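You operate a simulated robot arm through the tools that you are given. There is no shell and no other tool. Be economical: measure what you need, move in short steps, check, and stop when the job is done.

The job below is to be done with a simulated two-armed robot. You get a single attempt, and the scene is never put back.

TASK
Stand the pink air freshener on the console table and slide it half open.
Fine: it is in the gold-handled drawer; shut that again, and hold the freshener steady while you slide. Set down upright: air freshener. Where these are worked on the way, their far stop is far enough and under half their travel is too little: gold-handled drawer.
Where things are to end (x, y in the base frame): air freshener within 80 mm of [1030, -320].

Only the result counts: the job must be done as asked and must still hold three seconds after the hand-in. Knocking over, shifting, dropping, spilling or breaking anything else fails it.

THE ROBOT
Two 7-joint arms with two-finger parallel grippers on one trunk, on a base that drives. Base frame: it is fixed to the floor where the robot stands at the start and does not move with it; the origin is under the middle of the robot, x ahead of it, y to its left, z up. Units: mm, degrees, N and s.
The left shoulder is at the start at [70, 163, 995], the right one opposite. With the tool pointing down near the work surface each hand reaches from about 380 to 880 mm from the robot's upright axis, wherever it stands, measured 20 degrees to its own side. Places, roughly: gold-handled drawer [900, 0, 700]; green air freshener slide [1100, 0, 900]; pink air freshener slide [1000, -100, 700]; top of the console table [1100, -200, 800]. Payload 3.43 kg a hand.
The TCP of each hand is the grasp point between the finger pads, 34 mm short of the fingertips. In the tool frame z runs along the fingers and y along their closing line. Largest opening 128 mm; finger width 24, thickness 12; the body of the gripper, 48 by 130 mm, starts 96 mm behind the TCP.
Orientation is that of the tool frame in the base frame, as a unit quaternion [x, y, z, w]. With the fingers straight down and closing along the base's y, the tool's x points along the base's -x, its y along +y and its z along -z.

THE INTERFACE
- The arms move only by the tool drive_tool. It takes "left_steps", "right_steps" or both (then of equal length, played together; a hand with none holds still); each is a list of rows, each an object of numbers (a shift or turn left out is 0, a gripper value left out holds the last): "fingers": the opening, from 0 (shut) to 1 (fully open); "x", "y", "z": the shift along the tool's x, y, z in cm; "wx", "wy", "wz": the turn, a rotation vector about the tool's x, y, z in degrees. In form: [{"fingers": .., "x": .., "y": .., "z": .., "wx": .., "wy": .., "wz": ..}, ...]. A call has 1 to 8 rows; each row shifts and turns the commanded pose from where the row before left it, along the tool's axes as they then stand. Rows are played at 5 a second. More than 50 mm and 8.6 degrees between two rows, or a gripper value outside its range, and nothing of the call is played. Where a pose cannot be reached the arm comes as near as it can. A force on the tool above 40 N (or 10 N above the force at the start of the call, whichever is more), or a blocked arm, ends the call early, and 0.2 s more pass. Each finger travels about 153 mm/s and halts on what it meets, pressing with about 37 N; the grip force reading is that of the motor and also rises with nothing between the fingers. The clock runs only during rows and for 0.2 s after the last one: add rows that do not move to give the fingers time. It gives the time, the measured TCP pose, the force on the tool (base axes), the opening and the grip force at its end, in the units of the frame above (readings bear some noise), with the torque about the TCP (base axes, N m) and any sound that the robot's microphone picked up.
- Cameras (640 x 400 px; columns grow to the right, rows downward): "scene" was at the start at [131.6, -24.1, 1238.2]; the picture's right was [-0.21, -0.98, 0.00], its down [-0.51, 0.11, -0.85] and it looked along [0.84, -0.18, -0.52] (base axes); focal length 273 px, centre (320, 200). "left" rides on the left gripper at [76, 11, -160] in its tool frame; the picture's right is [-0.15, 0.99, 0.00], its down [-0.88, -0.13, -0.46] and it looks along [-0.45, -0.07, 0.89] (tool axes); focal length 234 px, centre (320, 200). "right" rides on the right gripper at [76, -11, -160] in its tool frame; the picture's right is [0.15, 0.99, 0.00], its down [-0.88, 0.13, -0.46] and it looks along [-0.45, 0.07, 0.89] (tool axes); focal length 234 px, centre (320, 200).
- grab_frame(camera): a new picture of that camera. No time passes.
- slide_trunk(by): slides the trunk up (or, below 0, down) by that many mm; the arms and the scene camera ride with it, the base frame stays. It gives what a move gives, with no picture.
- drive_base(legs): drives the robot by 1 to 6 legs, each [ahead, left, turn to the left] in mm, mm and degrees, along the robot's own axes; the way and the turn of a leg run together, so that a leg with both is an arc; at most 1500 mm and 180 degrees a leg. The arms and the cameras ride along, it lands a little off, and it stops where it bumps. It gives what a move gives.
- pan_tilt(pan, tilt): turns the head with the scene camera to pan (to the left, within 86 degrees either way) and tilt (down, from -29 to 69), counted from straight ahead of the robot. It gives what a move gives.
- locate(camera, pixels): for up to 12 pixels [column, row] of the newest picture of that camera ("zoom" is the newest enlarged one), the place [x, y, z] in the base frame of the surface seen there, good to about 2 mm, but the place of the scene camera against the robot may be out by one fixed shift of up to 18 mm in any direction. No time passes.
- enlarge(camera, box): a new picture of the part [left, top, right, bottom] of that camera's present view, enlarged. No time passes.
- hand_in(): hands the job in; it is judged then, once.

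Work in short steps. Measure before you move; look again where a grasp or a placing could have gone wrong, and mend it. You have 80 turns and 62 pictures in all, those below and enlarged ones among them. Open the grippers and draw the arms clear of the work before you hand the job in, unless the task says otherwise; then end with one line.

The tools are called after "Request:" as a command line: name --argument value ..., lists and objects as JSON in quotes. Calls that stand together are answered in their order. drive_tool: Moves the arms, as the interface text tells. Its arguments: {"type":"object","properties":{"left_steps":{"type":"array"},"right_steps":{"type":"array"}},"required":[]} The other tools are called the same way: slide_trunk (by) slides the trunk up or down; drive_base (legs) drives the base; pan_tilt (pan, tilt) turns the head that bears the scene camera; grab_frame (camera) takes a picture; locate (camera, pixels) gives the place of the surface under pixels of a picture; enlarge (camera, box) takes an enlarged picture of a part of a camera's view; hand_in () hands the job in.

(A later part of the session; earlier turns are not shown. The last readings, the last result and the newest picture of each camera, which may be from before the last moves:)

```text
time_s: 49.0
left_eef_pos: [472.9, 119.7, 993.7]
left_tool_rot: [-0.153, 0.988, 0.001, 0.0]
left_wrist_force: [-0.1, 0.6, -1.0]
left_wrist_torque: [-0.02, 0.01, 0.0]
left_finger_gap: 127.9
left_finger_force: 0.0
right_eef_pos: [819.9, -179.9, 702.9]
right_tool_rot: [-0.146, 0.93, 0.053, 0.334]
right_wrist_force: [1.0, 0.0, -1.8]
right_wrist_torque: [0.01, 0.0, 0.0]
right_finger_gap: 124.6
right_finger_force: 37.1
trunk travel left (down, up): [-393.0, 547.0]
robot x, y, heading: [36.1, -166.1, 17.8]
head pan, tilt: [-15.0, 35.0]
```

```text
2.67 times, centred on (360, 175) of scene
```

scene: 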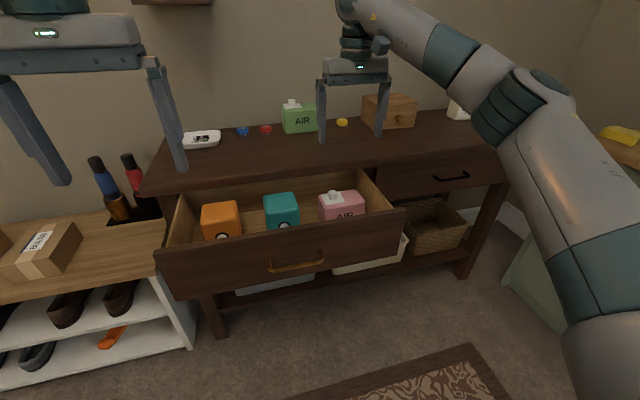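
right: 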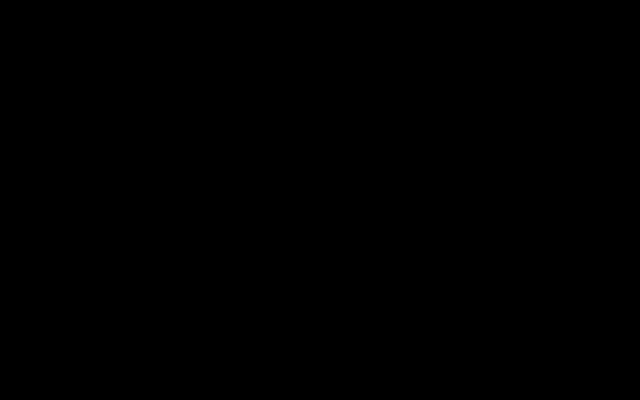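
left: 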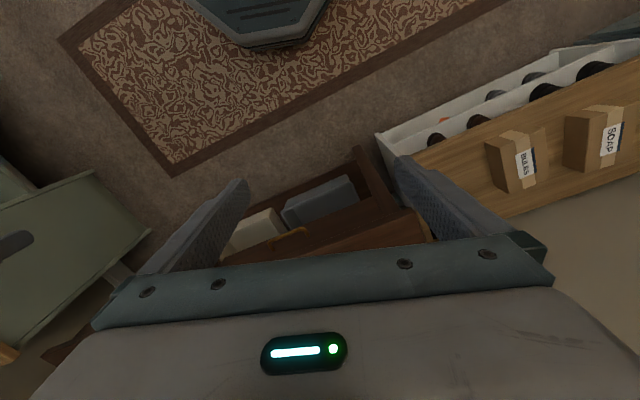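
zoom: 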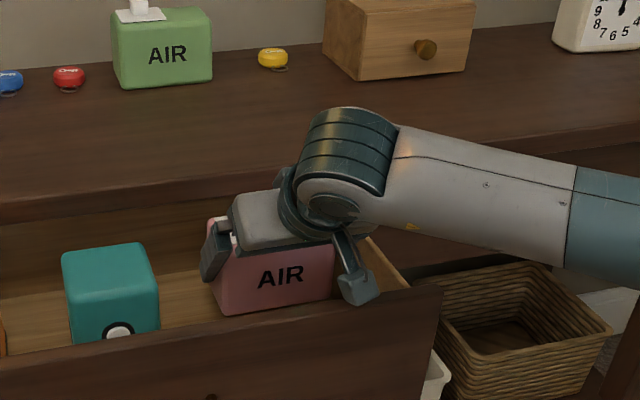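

Box is held and lifted. I raise the trunk 200 mm, then look to the right for arm clearance.

Request:
slide_trunk --by 200

Request:
pan_tilt --pan -35 --tilt 35

Request:
grab_frame --camera "scene"

```text
time_s: 51.2
left_eef_pos: [473.7, 120.6, 1193.7]
left_tool_rot: [-0.153, 0.988, 0.0, -0.001]
left_wrist_force: [0.4, -0.1, -0.1]
left_wrist_torque: [0.02, 0.0, -0.03]
left_finger_gap: 128.2
left_finger_force: 0.0
right_eef_pos: [822.2, -180.0, 903.5]
right_tool_rot: [-0.145, 0.93, 0.052, 0.334]
right_wrist_force: [0.1, 0.0, -1.0]
right_wrist_torque: [-0.02, -0.02, -0.01]
right_finger_gap: 124.6
right_finger_force: 37.6
trunk travel left (down, up): [-593.0, 347.0]
robot x, y, heading: [37.4, -167.7, 17.5]
head pan, tilt: [-15.0, 35.0]
```

```text
time_s: 52.0
left_eef_pos: [473.8, 119.2, 1193.3]
left_tool_rot: [-0.151, 0.988, 0.0, 0.0]
left_wrist_force: [0.0, 0.1, 0.4]
left_wrist_torque: [0.03, 0.0, 0.01]
left_finger_gap: 128.0
left_finger_force: 0.0
right_eef_pos: [821.5, -180.0, 902.7]
right_tool_rot: [-0.146, 0.929, 0.052, 0.335]
right_wrist_force: [0.5, 0.0, -1.6]
right_wrist_torque: [-0.03, 0.02, 0.0]
right_finger_gap: 124.3
right_finger_force: 36.7
trunk travel left (down, up): [-593.0, 347.0]
robot x, y, heading: [37.7, -166.4, 17.7]
head pan, tilt: [-35.0, 35.0]
```

```text
38 pictures are left
```

scene: 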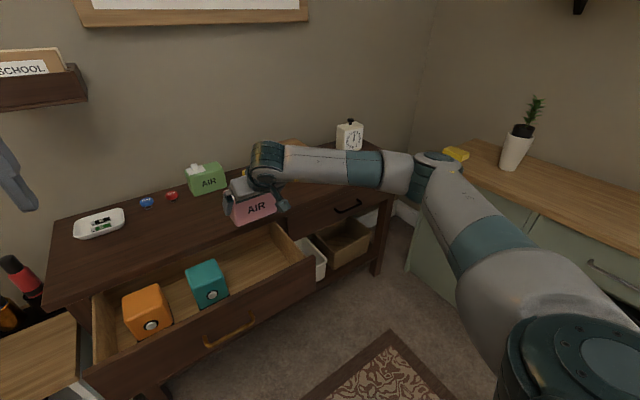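

I check how far the elbow is from the right-hand counter and plant.

Request:
locate --camera "scene" --pixels '[[430, 180], [412, 165], [515, 155], [455, 153], [440, 225], [500, 150], [350, 140], [290, 145], [500, 200]]'

```text
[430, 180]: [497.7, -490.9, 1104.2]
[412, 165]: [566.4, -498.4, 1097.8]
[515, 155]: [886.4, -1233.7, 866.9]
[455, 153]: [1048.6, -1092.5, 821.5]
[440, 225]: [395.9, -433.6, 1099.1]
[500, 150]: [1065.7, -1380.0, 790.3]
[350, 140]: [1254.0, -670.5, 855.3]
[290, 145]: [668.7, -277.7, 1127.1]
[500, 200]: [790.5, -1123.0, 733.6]
```

Ample clearance (elbow at [500,-490,1100]). I drive right 196 and forward 60.

Request:
drive_base --legs '[[0, -196, 0], [60, 0, 0]]'

Request:
drive_tool --right_steps '[{"x": -2, "z": 1.7}, {"x": -2, "z": 1.7}, {"x": -2, "z": 1.6}, {}]'

```text
time_s: 54.2
left_eef_pos: [590.8, -50.2, 1192.5]
left_tool_rot: [-0.153, 0.988, 0.0, 0.0]
left_wrist_force: [-0.2, 0.2, -0.7]
left_wrist_torque: [-0.04, 0.03, 0.0]
left_finger_gap: 128.0
left_finger_force: 0.1
right_eef_pos: [939.0, -351.9, 903.6]
right_tool_rot: [-0.146, 0.93, 0.052, 0.334]
right_wrist_force: [0.5, -0.4, -1.2]
right_wrist_torque: [0.03, -0.01, -0.03]
right_finger_gap: 124.3
right_finger_force: 37.2
trunk travel left (down, up): [-593.0, 347.0]
robot x, y, heading: [153.7, -339.8, 17.4]
head pan, tilt: [-35.0, 35.0]
```

```text
time_s: 55.2
left_eef_pos: [590.1, -52.0, 1192.9]
left_tool_rot: [-0.153, 0.988, 0.0, 0.0]
left_wrist_force: [-0.1, -0.1, 0.3]
left_wrist_torque: [-0.01, -0.02, 0.02]
left_finger_gap: 128.0
left_finger_force: 0.0
right_eef_pos: [1011.0, -329.4, 903.9]
right_tool_rot: [-0.145, 0.93, 0.052, 0.335]
right_wrist_force: [1.4, -0.2, -1.5]
right_wrist_torque: [0.01, 0.0, 0.0]
right_finger_gap: 124.3
right_finger_force: 37.2
trunk travel left (down, up): [-593.0, 347.0]
robot x, y, heading: [151.8, -338.1, 18.0]
head pan, tilt: [-35.0, 35.0]
```

Over the target at [1011,-329]. I check with the hand camera and measure table height there.

Request:
grab_frame --camera "right"

Request:
pan_tilt --pan -10 --tilt 35

Request:
grab_frame --camera "scene"

```text
37 pictures are left
```

right: 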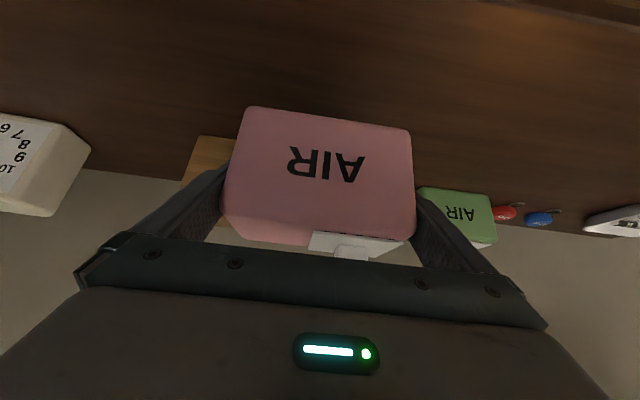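

```text
time_s: 56.1
left_eef_pos: [591.0, -50.4, 1193.5]
left_tool_rot: [-0.153, 0.988, 0.0, 0.0]
left_wrist_force: [-0.5, -0.2, 0.3]
left_wrist_torque: [0.0, -0.01, 0.0]
left_finger_gap: 127.8
left_finger_force: 0.0
right_eef_pos: [1011.3, -328.5, 902.2]
right_tool_rot: [-0.146, 0.93, 0.052, 0.334]
right_wrist_force: [-0.6, -0.1, -1.8]
right_wrist_torque: [-0.02, 0.05, 0.05]
right_finger_gap: 124.6
right_finger_force: 37.2
trunk travel left (down, up): [-593.0, 347.0]
robot x, y, heading: [152.6, -336.6, 17.7]
head pan, tilt: [-10.0, 35.0]
```

```text
36 pictures are left
```

scene: 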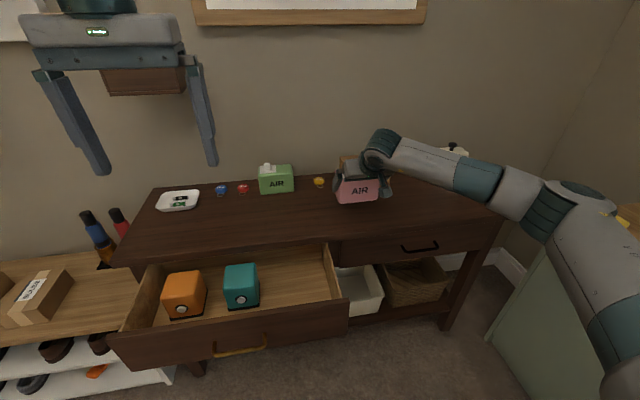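

I measure the box's lower edge and the table under it with the hand camera.

Request:
locate --camera "right" --pixels '[[250, 115], [405, 138], [240, 225], [400, 228], [330, 60], [200, 100], [460, 120], [330, 90]]'

```text
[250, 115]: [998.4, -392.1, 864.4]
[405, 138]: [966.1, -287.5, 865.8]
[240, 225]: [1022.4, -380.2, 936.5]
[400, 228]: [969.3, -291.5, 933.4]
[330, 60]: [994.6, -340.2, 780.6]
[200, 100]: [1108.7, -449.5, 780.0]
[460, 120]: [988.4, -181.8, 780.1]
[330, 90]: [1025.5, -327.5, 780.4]
```

Table is at z 780.3; contact expected at TCP z about 831.5. I descend 68 mm, then feel for contact.

Request:
drive_tool --right_steps '[{"x": 1.5, "z": 1.8}, {"x": 1.5, "z": 1.8}, {"x": 1.2, "z": 1.4}, {}, {}]'

Request:
drive_tool --right_steps '[{"x": 0.13, "z": 0.15}, {"x": 0.13, "z": 0.15}, {}]'

```text
time_s: 57.3
left_eef_pos: [588.4, -51.1, 1192.2]
left_tool_rot: [-0.153, 0.988, 0.0, 0.0]
left_wrist_force: [-0.2, 1.1, 0.1]
left_wrist_torque: [0.0, -0.02, -0.03]
left_finger_gap: 127.8
left_finger_force: 0.0
right_eef_pos: [1011.2, -328.1, 836.8]
right_tool_rot: [-0.146, 0.93, 0.052, 0.335]
right_wrist_force: [0.0, 0.0, -2.3]
right_wrist_torque: [-0.04, 0.03, 0.0]
right_finger_gap: 124.5
right_finger_force: 36.7
trunk travel left (down, up): [-593.0, 347.0]
robot x, y, heading: [150.3, -340.6, 17.7]
head pan, tilt: [-10.0, 35.0]
```

```text
time_s: 58.1
left_eef_pos: [589.4, -49.8, 1192.7]
left_tool_rot: [-0.153, 0.988, 0.0, 0.001]
left_wrist_force: [0.3, -0.6, 0.1]
left_wrist_torque: [0.0, -0.02, -0.02]
left_finger_gap: 127.9
left_finger_force: 0.2
right_eef_pos: [1010.8, -326.9, 834.1]
right_tool_rot: [-0.147, 0.929, 0.053, 0.335]
right_wrist_force: [0.4, 0.1, -0.6]
right_wrist_torque: [0.01, 0.02, -0.03]
right_finger_gap: 124.7
right_finger_force: 37.3
trunk travel left (down, up): [-593.0, 347.0]
robot x, y, heading: [155.6, -336.0, 17.4]
head pan, tilt: [-10.0, 35.0]
```

Request:
drive_tool --right_steps '[{"x": 0.1, "z": 0.12}, {"x": 0.1, "z": 0.12}, {}]'

```text
time_s: 58.9
left_eef_pos: [590.1, -50.8, 1194.2]
left_tool_rot: [-0.153, 0.988, 0.0, 0.0]
left_wrist_force: [0.0, -0.2, -1.2]
left_wrist_torque: [0.01, 0.02, 0.0]
left_finger_gap: 128.1
left_finger_force: 0.1
right_eef_pos: [1012.3, -327.6, 833.7]
right_tool_rot: [-0.146, 0.929, 0.052, 0.335]
right_wrist_force: [0.9, 0.4, 3.8]
right_wrist_torque: [-0.09, 0.1, 0.07]
right_finger_gap: 124.6
right_finger_force: 37.3
trunk travel left (down, up): [-593.0, 347.0]
robot x, y, heading: [154.3, -338.2, 17.7]
head pan, tilt: [-10.0, 35.0]
```

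The box stands on the table (contact 3.8 N) and the right hand keeps holding it, so the right hand is my steadying hand. I now bring the left hand over, high above, towards the knob (expected near [1005,-304,888]).

Request:
drive_tool --left_steps '[{"x": -4, "y": -2.9}, {"x": -4, "y": -2.9}, {"x": -4, "y": -2.9}, {"x": -4, "y": -2.9}, {"x": -4, "y": -2.9}, {"x": -4, "y": -2.9}, {"x": -4, "y": -2.9}, {"x": -3.8, "y": -2.9, "fingers": 0.4}]'

Request:
drive_tool --left_steps '[{"wx": 8.5, "y": -2}, {"wx": 8.5, "y": -2}, {"wx": 8.5, "y": -2}, {"wx": 8.5}, {}]'

```text
time_s: 60.7
left_eef_pos: [860.0, -155.5, 1158.2]
left_tool_rot: [-0.152, 0.988, 0.001, 0.001]
left_wrist_force: [-0.4, -0.2, 0.0]
left_wrist_torque: [0.03, -0.06, 0.02]
left_finger_gap: 51.1
left_finger_force: 0.1
left hand out of reach, approached as far as the arm can: row 6, 7, 8
right_eef_pos: [1011.0, -329.2, 832.0]
right_tool_rot: [-0.145, 0.929, 0.053, 0.336]
right_wrist_force: [1.9, 2.3, 6.7]
right_wrist_torque: [-0.44, -0.03, 0.13]
right_finger_gap: 124.6
right_finger_force: 36.6
trunk travel left (down, up): [-593.0, 347.0]
robot x, y, heading: [154.2, -336.4, 17.5]
head pan, tilt: [-10.0, 35.0]
```

```text
time_s: 61.9
left_eef_pos: [875.7, -211.2, 1169.4]
left_tool_rot: [-0.147, 0.945, -0.29, 0.047]
left_wrist_force: [-0.2, -0.8, 0.1]
left_wrist_torque: [-0.04, 0.01, -0.01]
left_finger_gap: 51.2
left_finger_force: 0.1
right_eef_pos: [1011.2, -326.9, 832.2]
right_tool_rot: [-0.147, 0.929, 0.053, 0.336]
right_wrist_force: [0.8, 0.6, 9.1]
right_wrist_torque: [-0.22, 0.22, 0.29]
right_finger_gap: 124.5
right_finger_force: 37.1
trunk travel left (down, up): [-593.0, 347.0]
robot x, y, heading: [156.8, -335.1, 17.6]
head pan, tilt: [-10.0, 35.0]
```

Height limits reach up there; I go down 150 mm at the present place, then try forward and right.

Request:
drive_tool --left_steps '[{"z": 3.1, "y": 2.1}, {"z": 3.1, "y": 2.1}, {"z": 3.1, "y": 2.1}, {"z": 3.1, "y": 2.1}, {}]'

Request:
drive_tool --left_steps '[{"x": -3}, {"x": -3}, {"x": -3}, {}]'

Request:
grab_frame --camera "scene"

Request:
grab_frame --camera "left"

```text
time_s: 63.1
left_eef_pos: [871.6, -213.1, 1017.1]
left_tool_rot: [-0.146, 0.945, -0.29, 0.045]
left_wrist_force: [-1.0, -0.7, -0.4]
left_wrist_torque: [-0.01, 0.01, -0.02]
left_finger_gap: 51.1
left_finger_force: 0.1
right_eef_pos: [1011.5, -326.6, 832.0]
right_tool_rot: [-0.147, 0.929, 0.053, 0.336]
right_wrist_force: [-1.8, 0.7, 8.4]
right_wrist_torque: [0.17, 0.24, 0.09]
right_finger_gap: 124.7
right_finger_force: 37.1
trunk travel left (down, up): [-593.0, 347.0]
robot x, y, heading: [156.0, -335.0, 17.5]
head pan, tilt: [-10.0, 35.0]
```

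```text
time_s: 64.1
left_eef_pos: [945.8, -185.3, 1019.7]
left_tool_rot: [-0.145, 0.945, -0.289, 0.046]
left_wrist_force: [0.5, -0.1, -0.1]
left_wrist_torque: [0.0, 0.01, -0.02]
left_finger_gap: 51.0
left_finger_force: 0.1
left hand out of reach, approached as far as the arm can: row 3
right_eef_pos: [1011.6, -327.9, 832.3]
right_tool_rot: [-0.145, 0.929, 0.053, 0.335]
right_wrist_force: [-0.4, 0.2, 10.3]
right_wrist_torque: [-0.13, 0.2, -0.27]
right_finger_gap: 124.5
right_finger_force: 37.3
trunk travel left (down, up): [-593.0, 347.0]
robot x, y, heading: [155.8, -339.8, 17.6]
head pan, tilt: [-10.0, 35.0]
```

```text
35 pictures are left
```

scene: 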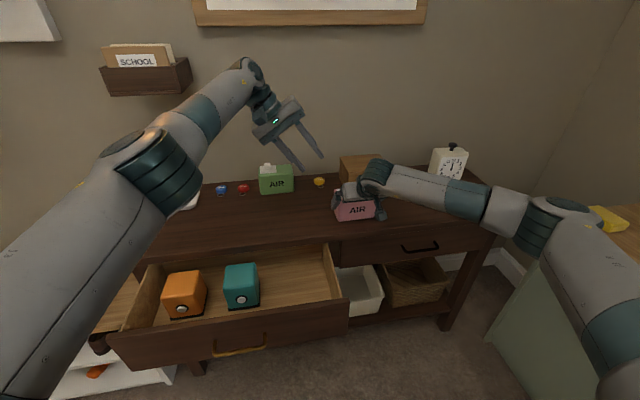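

```text
34 pictures are left
```

left: 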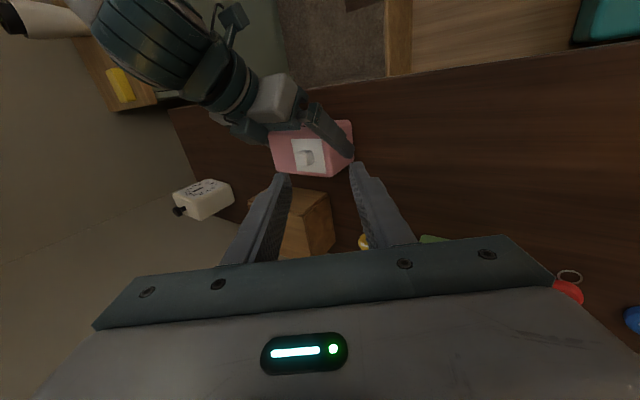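

Reach is nearly enough. I measure the knob and plate with the left camera.

Request:
enlarge --camera "left" --box '[250, 105, 378, 185]'

Request:
locate --camera "zoom" --pixels '[[285, 250], [285, 275], [205, 180], [355, 180], [230, 325], [390, 310], [130, 300], [170, 340], [270, 290], [305, 240]]'

```text
5.00 times, centred on (314, 145) of left
```

zoom: 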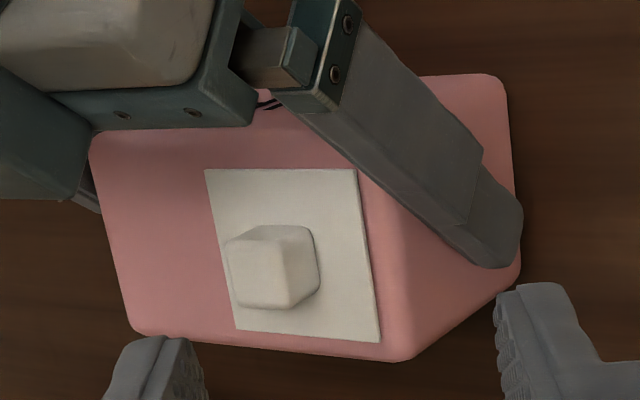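

```text
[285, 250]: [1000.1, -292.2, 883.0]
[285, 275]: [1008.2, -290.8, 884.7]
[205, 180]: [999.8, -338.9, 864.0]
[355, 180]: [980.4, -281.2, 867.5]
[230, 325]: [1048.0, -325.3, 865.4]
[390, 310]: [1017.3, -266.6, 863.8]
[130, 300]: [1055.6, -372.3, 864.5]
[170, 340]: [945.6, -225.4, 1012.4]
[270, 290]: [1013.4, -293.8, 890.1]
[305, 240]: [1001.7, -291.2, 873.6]
```

Measured: knob about [1003.5,-304,887], plate lateral -624…-563 on a box spanning -676…-552, so it should slide right about 40 mm. The left arm can't reach that far with this base position, so I'll retract the left, release with the right, and shift the base right.

Request:
drive_tool --left_steps '[{"x": 4, "z": -2}, {"x": 4, "z": -2}, {"x": 4, "z": -2}, {"x": 4, "z": -2}]' --right_steps '[{"fingers": 1}, {}, {}, {}]'

Request:
drive_tool --right_steps '[{"z": -1}, {"z": -2}, {"z": -3}, {"z": -3}, {"z": -4}, {"z": -4}, {}]'

Request:
grab_frame --camera "right"

```text
time_s: 65.1
left_eef_pos: [781.2, -194.3, 1083.2]
left_tool_rot: [-0.147, 0.945, -0.289, 0.046]
left_wrist_force: [0.6, 0.1, 1.3]
left_wrist_torque: [0.01, -0.02, 0.05]
left_finger_gap: 51.2
left_finger_force: 0.0
right_eef_pos: [1010.7, -328.1, 832.0]
right_tool_rot: [-0.147, 0.929, 0.054, 0.335]
right_wrist_force: [-0.3, 0.0, 0.6]
right_wrist_torque: [0.01, 0.01, 0.01]
right_finger_gap: 128.0
right_finger_force: 0.1
trunk travel left (down, up): [-593.0, 347.0]
robot x, y, heading: [156.9, -337.0, 17.7]
head pan, tilt: [-10.0, 35.0]
```

```text
time_s: 66.7
left_eef_pos: [784.8, -195.3, 1081.1]
left_tool_rot: [-0.146, 0.945, -0.288, 0.045]
left_wrist_force: [0.2, -0.6, 0.1]
left_wrist_torque: [0.02, 0.02, -0.01]
left_finger_gap: 51.4
left_finger_force: 0.0
right_eef_pos: [908.3, -358.3, 963.1]
right_tool_rot: [-0.146, 0.93, 0.052, 0.334]
right_wrist_force: [0.0, 0.3, -0.2]
right_wrist_torque: [0.0, -0.02, 0.01]
right_finger_gap: 127.9
right_finger_force: 0.0
trunk travel left (down, up): [-593.0, 347.0]
robot x, y, heading: [152.4, -337.6, 17.6]
head pan, tilt: [-10.0, 35.0]
```

```text
32 pictures are left
```

right: 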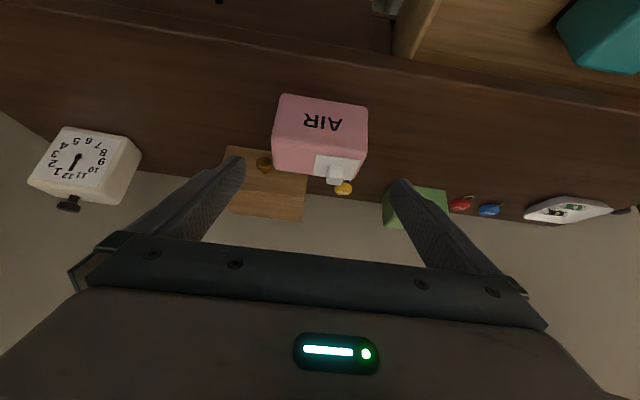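

Box stands upright on the table at the target. I shift the base right 180 and forward 40.

Request:
drive_base --legs '[[0, -180, 0], [40, 0, 0]]'

Request:
grab_frame --camera "right"

Request:
grab_frame --camera "scene"

```text
time_s: 68.7
left_eef_pos: [878.3, -359.3, 1081.7]
left_tool_rot: [-0.145, 0.945, -0.289, 0.045]
left_wrist_force: [0.6, 0.1, 0.1]
left_wrist_torque: [0.01, 0.0, -0.01]
left_finger_gap: 51.6
left_finger_force: 0.1
right_eef_pos: [1001.1, -523.7, 964.7]
right_tool_rot: [-0.144, 0.93, 0.052, 0.335]
right_wrist_force: [-0.1, 0.1, 0.1]
right_wrist_torque: [0.01, -0.03, 0.0]
right_finger_gap: 128.1
right_finger_force: 0.0
trunk travel left (down, up): [-593.0, 347.0]
robot x, y, heading: [247.9, -498.7, 17.5]
head pan, tilt: [-10.0, 35.0]
```

```text
31 pictures are left
```

right: 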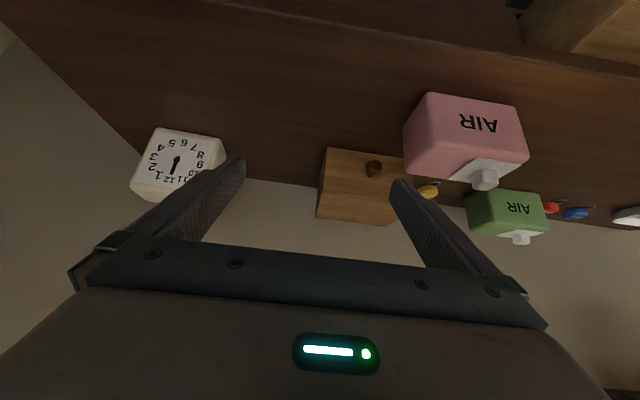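

```text
30 pictures are left
```

scene: 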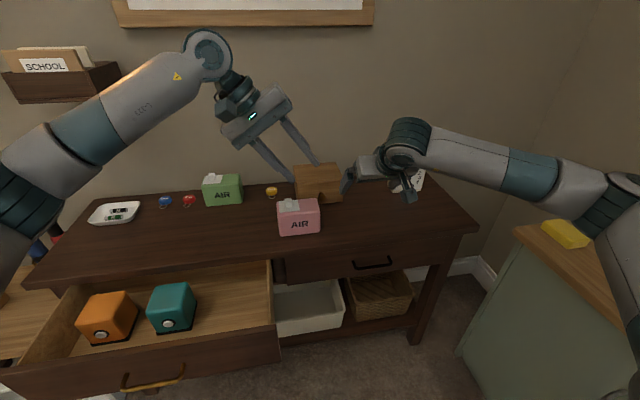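

I move the left hand 150 mm left out of the way and the right hand 184 mm left, back in front of the box.

Request:
drive_tool --left_steps '[{"y": 3.1, "z": -2.1}, {"y": 3.1, "z": -2.1}, {"y": 3.1, "z": -2.1}, {"y": 3.1, "z": -2.1}, {}, {}]' --right_steps '[{}, {"y": 4.6}, {"y": 4.6}, {"y": 4.6}, {"y": 4.6}, {}]'

Request:
grab_frame --camera "right"

```text
time_s: 70.1
left_eef_pos: [830.3, -214.1, 1085.7]
left_tool_rot: [-0.145, 0.945, -0.289, 0.045]
left_wrist_force: [-0.4, -0.7, -0.3]
left_wrist_torque: [0.08, -0.01, -0.02]
left_finger_gap: 51.0
left_finger_force: 0.1
right_eef_pos: [945.7, -349.9, 964.6]
right_tool_rot: [-0.144, 0.93, 0.052, 0.334]
right_wrist_force: [-0.3, 0.0, -0.1]
right_wrist_torque: [-0.02, 0.0, -0.04]
right_finger_gap: 128.1
right_finger_force: 0.1
trunk travel left (down, up): [-593.0, 347.0]
robot x, y, heading: [248.6, -497.0, 17.3]
head pan, tilt: [-10.0, 35.0]
```

```text
29 pictures are left
```

right: 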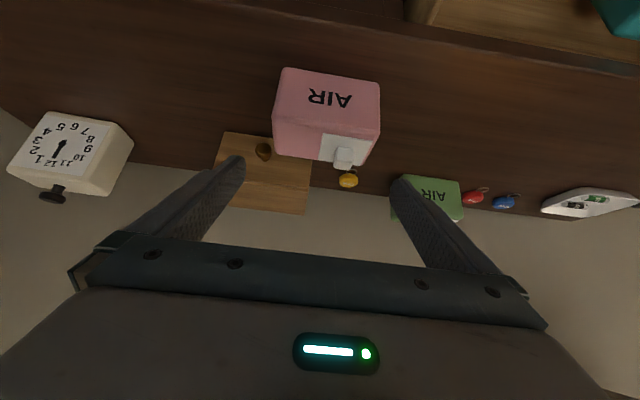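

I measure the box ends again from this view for a precise regrip.

Request:
enlarge --camera "right" --box '[250, 50, 410, 150]'

Request:
locate --camera "right" --pixels '[[277, 105], [379, 115], [275, 125], [377, 135], [284, 75], [376, 90], [280, 148], [366, 160], [275, 115], [380, 125]]'

```text
4.00 times, centred on (330, 100) of right
```

zoom: 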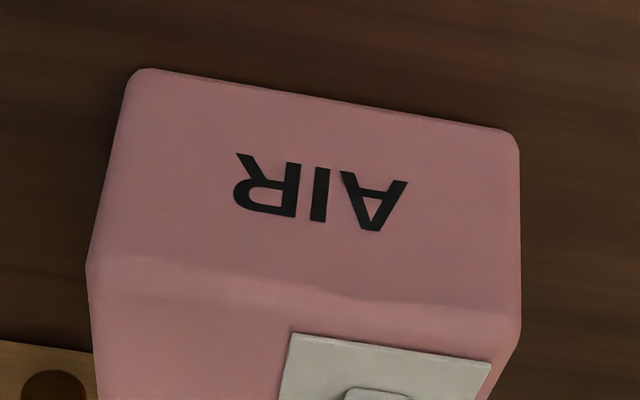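

```text
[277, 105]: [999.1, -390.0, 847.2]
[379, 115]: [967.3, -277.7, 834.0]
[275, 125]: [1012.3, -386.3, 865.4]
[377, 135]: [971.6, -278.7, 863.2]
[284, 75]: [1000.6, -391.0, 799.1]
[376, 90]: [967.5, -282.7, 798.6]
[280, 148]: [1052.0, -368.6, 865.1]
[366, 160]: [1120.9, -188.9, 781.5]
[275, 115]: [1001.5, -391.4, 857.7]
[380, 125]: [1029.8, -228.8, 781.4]
```

Box centre is at lateral -616, depth about 865. I shift 2.5 mm left, go forward 68, then straight down over the ends.

Request:
drive_tool --right_steps '[{"y": 0.25, "x": -2.6, "z": 2.2}, {"x": -2.6, "z": 2.2}, {"x": 1.6, "z": 1.9}, {"x": 1.6, "z": 1.9}, {}, {}]'

Request:
grab_frame --camera "right"

```text
time_s: 71.5
left_eef_pos: [830.7, -213.9, 1086.0]
left_tool_rot: [-0.145, 0.945, -0.289, 0.045]
left_wrist_force: [0.9, -0.7, -0.9]
left_wrist_torque: [-0.01, 0.02, 0.03]
left_finger_gap: 51.2
left_finger_force: 0.1
right_eef_pos: [1010.2, -326.7, 913.7]
right_tool_rot: [-0.145, 0.93, 0.052, 0.334]
right_wrist_force: [-0.2, -0.9, 0.3]
right_wrist_torque: [-0.03, -0.02, -0.01]
right_finger_gap: 128.0
right_finger_force: 0.1
trunk travel left (down, up): [-593.0, 347.0]
robot x, y, heading: [248.6, -498.6, 17.5]
head pan, tilt: [-10.0, 35.0]
```

```text
27 pictures are left
```

right: 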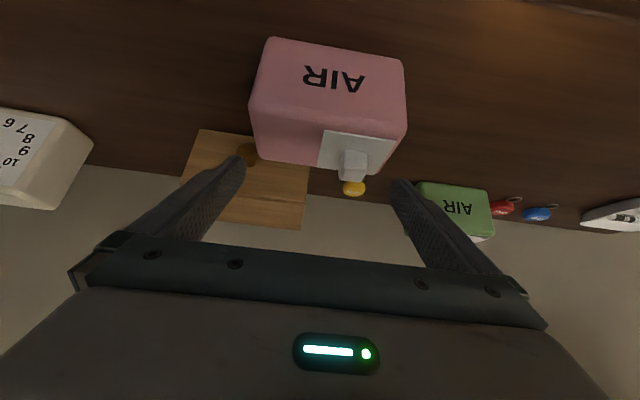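

Aligned as in the successful first grasp. I descend 80 mm and close.

Request:
drive_tool --right_steps '[{"x": 1.3, "z": 1.55}, {"x": 1.3, "z": 1.55}, {"x": 1.3, "z": 1.55}, {"x": 1.2, "z": 1.5}, {}]'

Request:
drive_tool --right_steps '[{"fingers": 0.85}, {"fingers": 0.7}, {}, {}]'

```text
time_s: 72.7
left_eef_pos: [830.8, -213.9, 1086.2]
left_tool_rot: [-0.145, 0.945, -0.289, 0.044]
left_wrist_force: [0.2, -0.5, -0.5]
left_wrist_torque: [-0.04, 0.01, 0.03]
left_finger_gap: 51.0
left_finger_force: 0.1
right_eef_pos: [1009.2, -326.7, 832.1]
right_tool_rot: [-0.145, 0.929, 0.052, 0.335]
right_wrist_force: [-0.3, 0.8, 0.6]
right_wrist_torque: [-0.01, 0.0, -0.01]
right_finger_gap: 127.9
right_finger_force: 0.1
trunk travel left (down, up): [-593.0, 347.0]
robot x, y, heading: [250.7, -500.6, 17.5]
head pan, tilt: [-10.0, 35.0]
```

```text
time_s: 73.7
left_eef_pos: [831.7, -213.3, 1086.1]
left_tool_rot: [-0.145, 0.945, -0.289, 0.045]
left_wrist_force: [0.3, 0.2, -0.1]
left_wrist_torque: [0.01, -0.01, -0.01]
left_finger_gap: 51.2
left_finger_force: 0.1
right_eef_pos: [1009.2, -327.5, 834.1]
right_tool_rot: [-0.146, 0.929, 0.053, 0.335]
right_wrist_force: [0.3, -0.3, 1.2]
right_wrist_torque: [-0.07, -0.13, -0.04]
right_finger_gap: 124.4
right_finger_force: 36.9
trunk travel left (down, up): [-593.0, 347.0]
robot x, y, heading: [247.3, -500.6, 17.5]
head pan, tilt: [-10.0, 35.0]
```

Regripped firmly. Now the left hand: move forward, reduce the tilt to about 10°, then right, to hover above the knob.

Request:
drive_tool --left_steps '[{"x": -4.6, "wx": -8}, {"x": -4.6, "wx": -8}, {"x": -4.5, "wx": -8}, {"y": -4.3, "z": 0.8}, {"y": -4.3, "z": 0.8}, {"y": -4.3, "z": 0.8}, {}, {}]'

Request:
grab_frame --camera "left"

Request:
grab_frame --camera "scene"

```text
time_s: 75.5
left_eef_pos: [997.2, -297.2, 1079.3]
left_tool_rot: [-0.151, 0.985, -0.085, 0.012]
left_wrist_force: [0.2, -0.1, -0.1]
left_wrist_torque: [-0.02, 0.01, 0.0]
left_finger_gap: 51.1
left_finger_force: 0.1
left hand out of reach, approached as far as the arm can: row 6
right_eef_pos: [1008.0, -326.3, 833.9]
right_tool_rot: [-0.145, 0.93, 0.052, 0.334]
right_wrist_force: [0.1, 0.1, 1.5]
right_wrist_torque: [-0.1, -0.1, 0.06]
right_finger_gap: 124.5
right_finger_force: 37.1
trunk travel left (down, up): [-593.0, 347.0]
robot x, y, heading: [246.7, -498.9, 17.4]
head pan, tilt: [-10.0, 35.0]
```

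```text
26 pictures are left
```

left: 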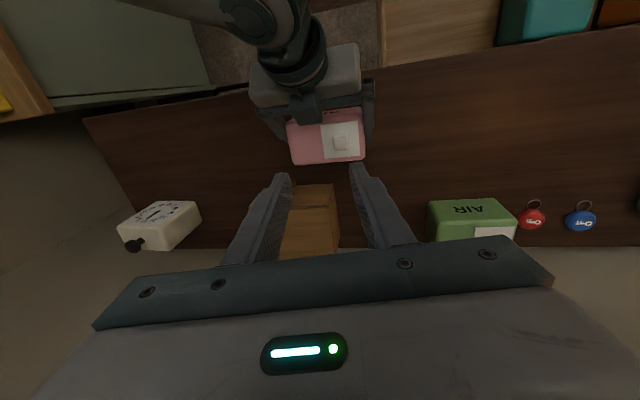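

```text
25 pictures are left
```

scene: 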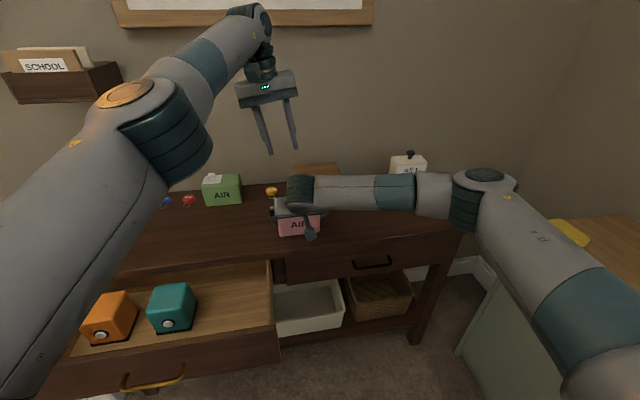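

The left hand hovers above the knob (340,143 in its picture). I enlarge and locate knob, plate and the right gripper's nearest edge.

Request:
enlarge --camera "left" --box '[264, 90, 392, 170]'

Request:
locate --camera "zoom" --pixels '[[375, 265], [410, 255], [360, 230], [380, 300], [290, 200], [480, 160], [295, 340], [500, 330], [300, 60], [540, 60], [400, 90], [140, 320]]'

```text
5.00 times, centred on (328, 130) of left
```

zoom: 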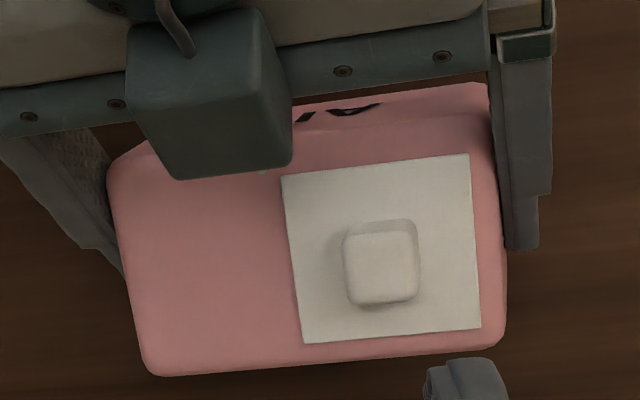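

```text
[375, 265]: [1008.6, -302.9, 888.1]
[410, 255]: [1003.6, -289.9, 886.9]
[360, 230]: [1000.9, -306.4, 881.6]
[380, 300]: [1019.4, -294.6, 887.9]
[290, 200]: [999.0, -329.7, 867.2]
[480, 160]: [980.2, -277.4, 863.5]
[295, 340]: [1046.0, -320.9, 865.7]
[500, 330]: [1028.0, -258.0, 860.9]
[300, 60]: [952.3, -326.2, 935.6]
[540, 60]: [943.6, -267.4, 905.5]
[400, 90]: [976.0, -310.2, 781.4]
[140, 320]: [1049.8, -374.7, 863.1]
```

The dark block over the box's right half is part of the right hand; I check its place, as the slide goes that way.

Request:
locate --camera "zoom" --pixels '[[140, 40], [180, 170], [285, 160], [260, 100], [200, 100], [245, 20], [382, 268], [350, 268], [416, 265], [470, 270], [300, 270], [170, 20]]'

```text
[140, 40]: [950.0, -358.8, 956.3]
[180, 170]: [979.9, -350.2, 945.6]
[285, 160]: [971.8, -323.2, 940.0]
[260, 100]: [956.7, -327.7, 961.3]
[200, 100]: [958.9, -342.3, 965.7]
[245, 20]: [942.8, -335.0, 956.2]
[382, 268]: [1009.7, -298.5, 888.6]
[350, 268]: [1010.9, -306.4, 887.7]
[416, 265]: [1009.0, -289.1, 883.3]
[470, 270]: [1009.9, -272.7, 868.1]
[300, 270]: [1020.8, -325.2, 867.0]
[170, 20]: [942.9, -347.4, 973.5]
```

Block ends at depth 829, so my fingers at depth 873 ± 12 clear it. Knob centre: depth 873, lateral -588.5, top 888. I descend 140 mm above it with fingers at 35 mm.

Request:
drive_tool --left_steps '[{"x": -1.1, "fingers": 0.27}, {"z": 3.4, "y": 0.6}, {"z": 3.4, "y": 0.6}, {"z": 3.5, "y": 0.6}, {"z": 3.5, "y": 0.6}, {}, {}]'

Request:
enlarge --camera "left" --box '[220, 50, 420, 175]'

```text
time_s: 77.1
left_eef_pos: [1019.3, -296.1, 940.0]
left_tool_rot: [-0.15, 0.985, -0.087, 0.012]
left_wrist_force: [0.8, 0.7, -0.4]
left_wrist_torque: [0.02, -0.01, 0.01]
left_finger_gap: 34.7
left_finger_force: 0.2
left hand out of reach, approached as far as the arm can: row 1, 2, 3, 4, 5
right_eef_pos: [1007.7, -326.8, 834.0]
right_tool_rot: [-0.145, 0.93, 0.053, 0.334]
right_wrist_force: [0.1, 0.1, 1.6]
right_wrist_torque: [-0.17, -0.11, -0.01]
right_finger_gap: 124.6
right_finger_force: 37.3
trunk travel left (down, up): [-593.0, 347.0]
robot x, y, heading: [247.3, -501.0, 17.7]
head pan, tilt: [-10.0, 35.0]
```

```text
3.20 times, centred on (320, 112) of left
```

zoom: 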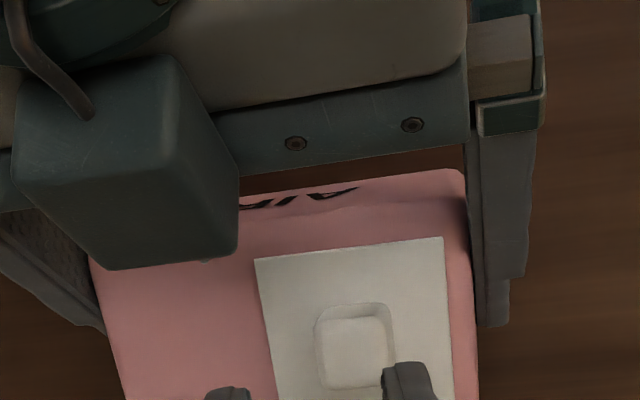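

Fingers are about 10 mm too far back and 6 mm too far right. I correct, then check before the last descent.

Request:
drive_tool --left_steps '[{"x": 1.0, "y": 0.65, "z": -0.1}, {}, {}]'

```text
time_s: 77.9
left_eef_pos: [1010.9, -299.3, 930.4]
left_tool_rot: [-0.147, 0.985, -0.086, -0.005]
left_wrist_force: [0.1, -0.8, 0.6]
left_wrist_torque: [-0.05, 0.02, 0.03]
left_finger_gap: 34.4
left_finger_force: 0.1
left hand out of reach, approached as far as the arm can: row 1
right_eef_pos: [1009.1, -327.5, 834.2]
right_tool_rot: [-0.145, 0.93, 0.051, 0.335]
right_wrist_force: [-0.8, -0.7, 1.7]
right_wrist_torque: [0.12, -0.05, 0.0]
right_finger_gap: 124.5
right_finger_force: 37.1
trunk travel left (down, up): [-593.0, 347.0]
robot x, y, heading: [244.0, -499.0, 17.5]
head pan, tilt: [-10.0, 35.0]
```

The arm is at a limit with this tilt. I rise 40 mm, lean the hand 13° more to the left and re-aim.

Request:
drive_tool --left_steps '[{"z": -4, "y": -0.6}, {"wx": 6.5}, {"wx": 6.5}, {}]'

```text
time_s: 78.9
left_eef_pos: [1006.0, -292.6, 981.5]
left_tool_rot: [-0.148, 0.969, -0.197, 0.029]
left_wrist_force: [-0.4, -0.5, -0.1]
left_wrist_torque: [-0.01, 0.0, -0.02]
left_finger_gap: 34.6
left_finger_force: 0.0
right_eef_pos: [1009.0, -326.3, 834.4]
right_tool_rot: [-0.145, 0.93, 0.051, 0.335]
right_wrist_force: [-0.1, -0.3, 1.0]
right_wrist_torque: [-0.2, -0.07, 0.02]
right_finger_gap: 124.5
right_finger_force: 37.3
trunk travel left (down, up): [-593.0, 347.0]
robot x, y, heading: [250.0, -502.0, 17.3]
head pan, tilt: [-10.0, 35.0]
```

Reachable now (tilt 23°). To grip the knob over its full height I turn the hand 90° so the fingers close front-to-back.

Request:
drive_tool --left_steps '[{"z": -2, "wz": -8.5}, {"wz": -8.5}, {"wz": -8.5}, {"wz": -8.5}, {"wz": -8.5}, {"wz": -8.5}, {"wz": -8.5}, {"wz": -8.5}]'

Request:
drive_tool --left_steps '[{"wz": -8}, {"wz": -8}, {"wz": -6}, {}]'

Request:
grab_frame --camera "left"

```text
time_s: 80.7
left_eef_pos: [1005.1, -283.8, 999.8]
left_tool_rot: [-0.666, 0.719, -0.18, -0.085]
left_wrist_force: [0.2, 0.3, -0.5]
left_wrist_torque: [-0.01, 0.0, -0.01]
left_finger_gap: 34.7
left_finger_force: 0.1
right_eef_pos: [1008.8, -327.2, 833.7]
right_tool_rot: [-0.145, 0.93, 0.053, 0.335]
right_wrist_force: [-0.7, -0.9, 0.7]
right_wrist_torque: [-0.16, -0.04, -0.04]
right_finger_gap: 124.7
right_finger_force: 36.6
trunk travel left (down, up): [-593.0, 347.0]
robot x, y, heading: [250.3, -499.2, 17.7]
head pan, tilt: [-10.0, 35.0]
```

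```text
time_s: 81.7
left_eef_pos: [1005.4, -283.6, 998.8]
left_tool_rot: [0.79, -0.579, 0.161, 0.118]
left_wrist_force: [-0.2, 0.4, -0.4]
left_wrist_torque: [-0.01, 0.01, 0.01]
left_finger_gap: 34.7
left_finger_force: 0.1
right_eef_pos: [1008.4, -327.3, 834.6]
right_tool_rot: [-0.145, 0.93, 0.052, 0.334]
right_wrist_force: [-0.8, -1.3, 1.6]
right_wrist_torque: [-0.14, -0.02, -0.01]
right_finger_gap: 124.9
right_finger_force: 37.1
trunk travel left (down, up): [-593.0, 347.0]
robot x, y, heading: [248.8, -499.0, 17.6]
head pan, tilt: [-10.0, 35.0]
```

```text
22 pictures are left
```

left: 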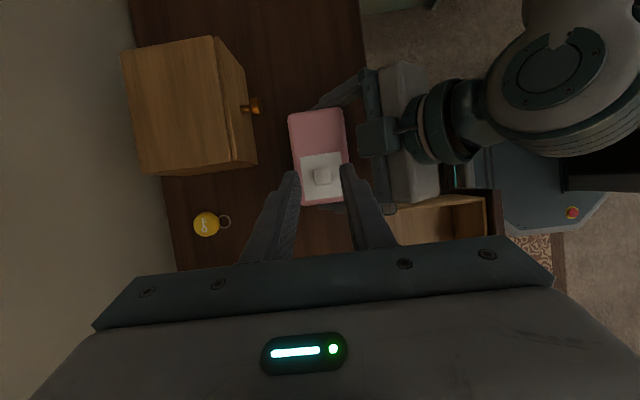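

The hand closes exactly along the depth axis now (tool y = −n). TCP is at depth 874, lateral -573; I go right 3.5 and down 65 first.

Request:
drive_tool --left_steps '[{"x": -0.74, "z": 2.04}, {"x": -0.74, "z": 2.04}, {"x": -0.74, "z": 2.03}, {}, {}]'

Request:
enlarge --camera "left" --box '[240, 90, 400, 190]'

```text
time_s: 82.9
left_eef_pos: [1004.5, -286.9, 933.6]
left_tool_rot: [0.791, -0.579, 0.161, 0.118]
left_wrist_force: [-0.1, 0.9, 0.3]
left_wrist_torque: [-0.01, -0.01, 0.02]
left_finger_gap: 34.8
left_finger_force: 0.1
right_eef_pos: [1008.9, -326.7, 833.5]
right_tool_rot: [-0.145, 0.93, 0.052, 0.335]
right_wrist_force: [0.2, 1.1, 0.8]
right_wrist_torque: [-0.13, -0.08, 0.04]
right_finger_gap: 124.6
right_finger_force: 37.0
trunk travel left (down, up): [-593.0, 347.0]
robot x, y, heading: [248.6, -501.9, 17.6]
head pan, tilt: [-10.0, 35.0]
```

```text
4.00 times, centred on (320, 140) of left
```

zoom: 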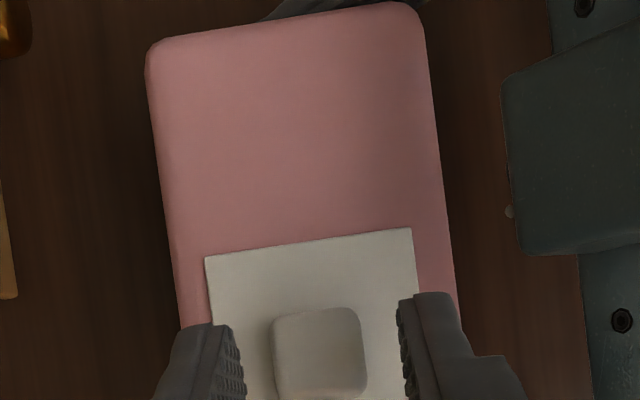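

Fingers straddle the knob symmetrically. I go down 28 mm and close to grip it.

Request:
drive_tool --left_steps '[{"x": -0.55, "z": 1.28}, {"x": -0.52, "z": 1.25}, {}, {"fingers": 0.1}, {}, {}]'

Request:
enlarge --camera "left" --box '[240, 90, 400, 190]'

```text
time_s: 84.3
left_eef_pos: [1007.3, -289.2, 907.1]
left_tool_rot: [0.79, -0.579, 0.161, 0.117]
left_wrist_force: [10.9, 2.1, -2.7]
left_wrist_torque: [0.16, -0.22, 0.19]
left_finger_gap: 21.0
left_finger_force: 37.5
right_eef_pos: [1008.9, -326.7, 834.3]
right_tool_rot: [-0.145, 0.93, 0.052, 0.334]
right_wrist_force: [-11.0, -4.1, 4.5]
right_wrist_torque: [-0.03, -0.56, 0.27]
right_finger_gap: 124.7
right_finger_force: 37.1
trunk travel left (down, up): [-593.0, 347.0]
robot x, y, heading: [251.2, -499.6, 17.5]
head pan, tilt: [-10.0, 35.0]
```

```text
4.00 times, centred on (320, 140) of left
```

zoom: 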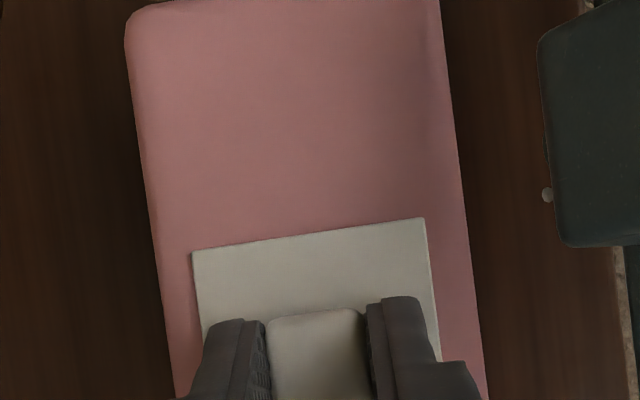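

Knob gripped (21 mm). I slide it 10 mm to the right and check forces.

Request:
drive_tool --left_steps '[{"x": 0.46, "z": 0.2}, {"x": 0.46, "z": 0.2}, {}]'

Request:
enlarge --camera "left" --box '[240, 90, 400, 190]'

```text
time_s: 85.1
left_eef_pos: [1009.8, -297.0, 906.4]
left_tool_rot: [0.791, -0.579, 0.162, 0.117]
left_wrist_force: [17.7, 6.6, -6.0]
left_wrist_torque: [0.4, -0.53, 0.35]
left_finger_gap: 21.2
left_finger_force: 37.2
right_eef_pos: [1008.6, -326.2, 835.0]
right_tool_rot: [-0.144, 0.93, 0.051, 0.335]
right_wrist_force: [-19.5, -7.7, 8.2]
right_wrist_torque: [0.15, -0.77, 0.14]
right_finger_gap: 124.5
right_finger_force: 37.2
trunk travel left (down, up): [-593.0, 347.0]
robot x, y, heading: [246.4, -501.3, 17.7]
head pan, tilt: [-10.0, 35.0]
```

```text
4.00 times, centred on (320, 140) of left
```

zoom: 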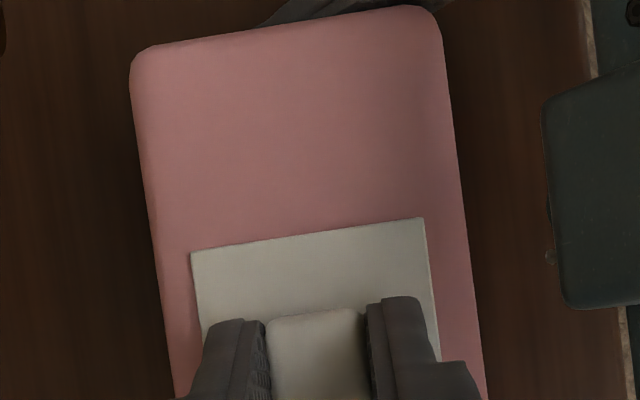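

The plate moves relative to the box; there's a 19 N cross force along the depth, so I ease the hand 1.5 mm deeper and slide another 10 mm.

Request:
drive_tool --left_steps '[{"y": -0.1}, {"x": 0.46, "z": 0.2, "y": -0.05}, {"x": 0.46, "z": 0.2, "y": -0.05}, {}]'

```text
time_s: 86.1
left_eef_pos: [1013.6, -307.0, 907.3]
left_tool_rot: [0.789, -0.581, 0.161, 0.12]
left_wrist_force: [-0.7, -3.0, 0.9]
left_wrist_torque: [0.33, 0.09, 0.04]
left_finger_gap: 21.1
left_finger_force: 37.0
right_eef_pos: [1008.6, -326.8, 834.2]
right_tool_rot: [-0.145, 0.93, 0.052, 0.335]
right_wrist_force: [1.4, 4.4, -0.1]
right_wrist_torque: [-0.55, 0.19, -0.08]
right_finger_gap: 124.6
right_finger_force: 37.0
trunk travel left (down, up): [-593.0, 347.0]
robot x, y, heading: [248.5, -501.8, 17.4]
head pan, tilt: [-10.0, 35.0]
```

18.9 mm moved, smooth. I continue to find the far stop, 10 mm at a time.

Request:
drive_tool --left_steps '[{"x": 0.46, "z": 0.2, "y": -0.02}, {"x": 0.46, "z": 0.2, "y": -0.02}, {}]'

Request:
enlarge --camera "left" --box '[240, 90, 400, 190]'

```text
time_s: 86.9
left_eef_pos: [1017.4, -315.6, 905.8]
left_tool_rot: [0.79, -0.58, 0.16, 0.119]
left_wrist_force: [-19.8, -3.1, 4.0]
left_wrist_torque: [-0.45, 0.57, -0.14]
left_finger_gap: 21.1
left_finger_force: 37.2
right_eef_pos: [1011.1, -328.9, 833.5]
right_tool_rot: [-0.143, 0.93, 0.051, 0.335]
right_wrist_force: [20.7, 2.0, -3.0]
right_wrist_torque: [0.1, 0.9, -0.07]
right_finger_gap: 125.2
right_finger_force: 36.8
trunk travel left (down, up): [-593.0, 347.0]
robot x, y, heading: [251.5, -500.6, 17.5]
head pan, tilt: [-10.0, 35.0]
```

```text
4.00 times, centred on (320, 140) of left
```

zoom: 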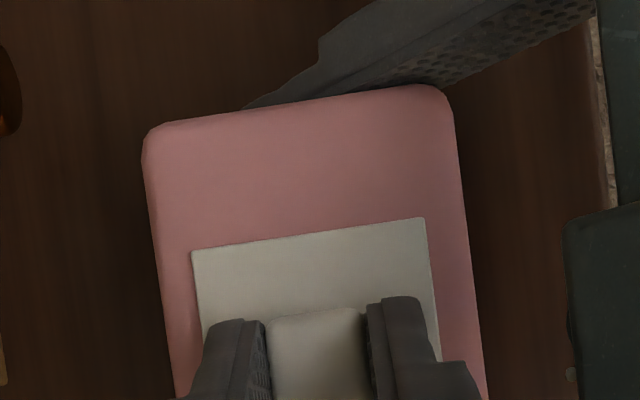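

28 mm moved; the cross force has flipped sign, so I back off depth 1 mm and go on looking for the stop.

Request:
drive_tool --left_steps '[{"y": 0.12}, {"x": 0.46, "z": 0.2}, {"x": 0.46, "z": 0.2}, {}]'

```text
time_s: 87.9
left_eef_pos: [1019.3, -325.0, 906.8]
left_tool_rot: [0.79, -0.58, 0.161, 0.117]
left_wrist_force: [5.6, 1.6, -8.0]
left_wrist_torque: [0.71, 0.15, 0.01]
left_finger_gap: 21.2
left_finger_force: 36.7
right_eef_pos: [1006.9, -326.0, 833.5]
right_tool_rot: [-0.146, 0.93, 0.053, 0.334]
right_wrist_force: [-5.0, -1.6, 7.9]
right_wrist_torque: [-0.56, -0.6, -0.01]
right_finger_gap: 124.9
right_finger_force: 37.0
trunk travel left (down, up): [-593.0, 347.0]
robot x, y, heading: [245.5, -497.5, 17.5]
head pan, tilt: [-10.0, 35.0]
```

37.8 mm and still free. Continue.

Request:
drive_tool --left_steps '[{"x": 0.46, "z": 0.18}, {"x": 0.46, "z": 0.18}, {}]'

Request:
drive_tool --left_steps '[{"x": 0.46, "z": 0.18}, {"x": 0.46, "z": 0.18}, {}]'

Request:
enlarge --camera "left" --box '[240, 90, 400, 190]'

```text
time_s: 88.7
left_eef_pos: [1021.2, -332.8, 905.9]
left_tool_rot: [0.79, -0.58, 0.161, 0.118]
left_wrist_force: [16.0, 1.5, -10.6]
left_wrist_torque: [-0.04, -0.34, 0.15]
left_finger_gap: 21.3
left_finger_force: 36.8
right_eef_pos: [1008.2, -325.6, 834.1]
right_tool_rot: [-0.145, 0.93, 0.053, 0.334]
right_wrist_force: [-16.6, -1.2, 10.8]
right_wrist_torque: [-0.01, -0.99, -0.3]
right_finger_gap: 124.5
right_finger_force: 37.3
trunk travel left (down, up): [-593.0, 347.0]
robot x, y, heading: [247.3, -498.9, 17.7]
head pan, tilt: [-10.0, 35.0]
```

```text
time_s: 89.5
left_eef_pos: [1023.6, -340.2, 906.9]
left_tool_rot: [0.792, -0.578, 0.16, 0.116]
left_wrist_force: [8.6, 26.6, -5.8]
left_wrist_torque: [0.34, -0.42, -0.01]
left_finger_gap: 21.2
left_finger_force: 36.9
right_eef_pos: [1009.5, -328.9, 832.8]
right_tool_rot: [-0.142, 0.93, 0.049, 0.335]
right_wrist_force: [-9.2, -26.0, 11.1]
right_wrist_torque: [1.27, -0.34, -0.41]
right_finger_gap: 124.9
right_finger_force: 36.4
trunk travel left (down, up): [-593.0, 347.0]
robot x, y, heading: [249.6, -496.4, 17.2]
head pan, tilt: [-10.0, 35.0]
```

```text
4.00 times, centred on (320, 140) of left
```

zoom: 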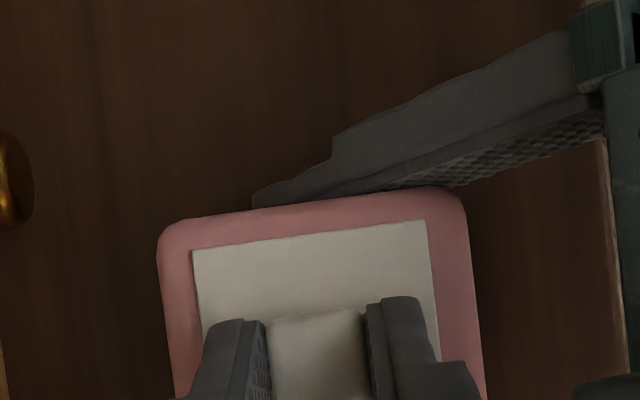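

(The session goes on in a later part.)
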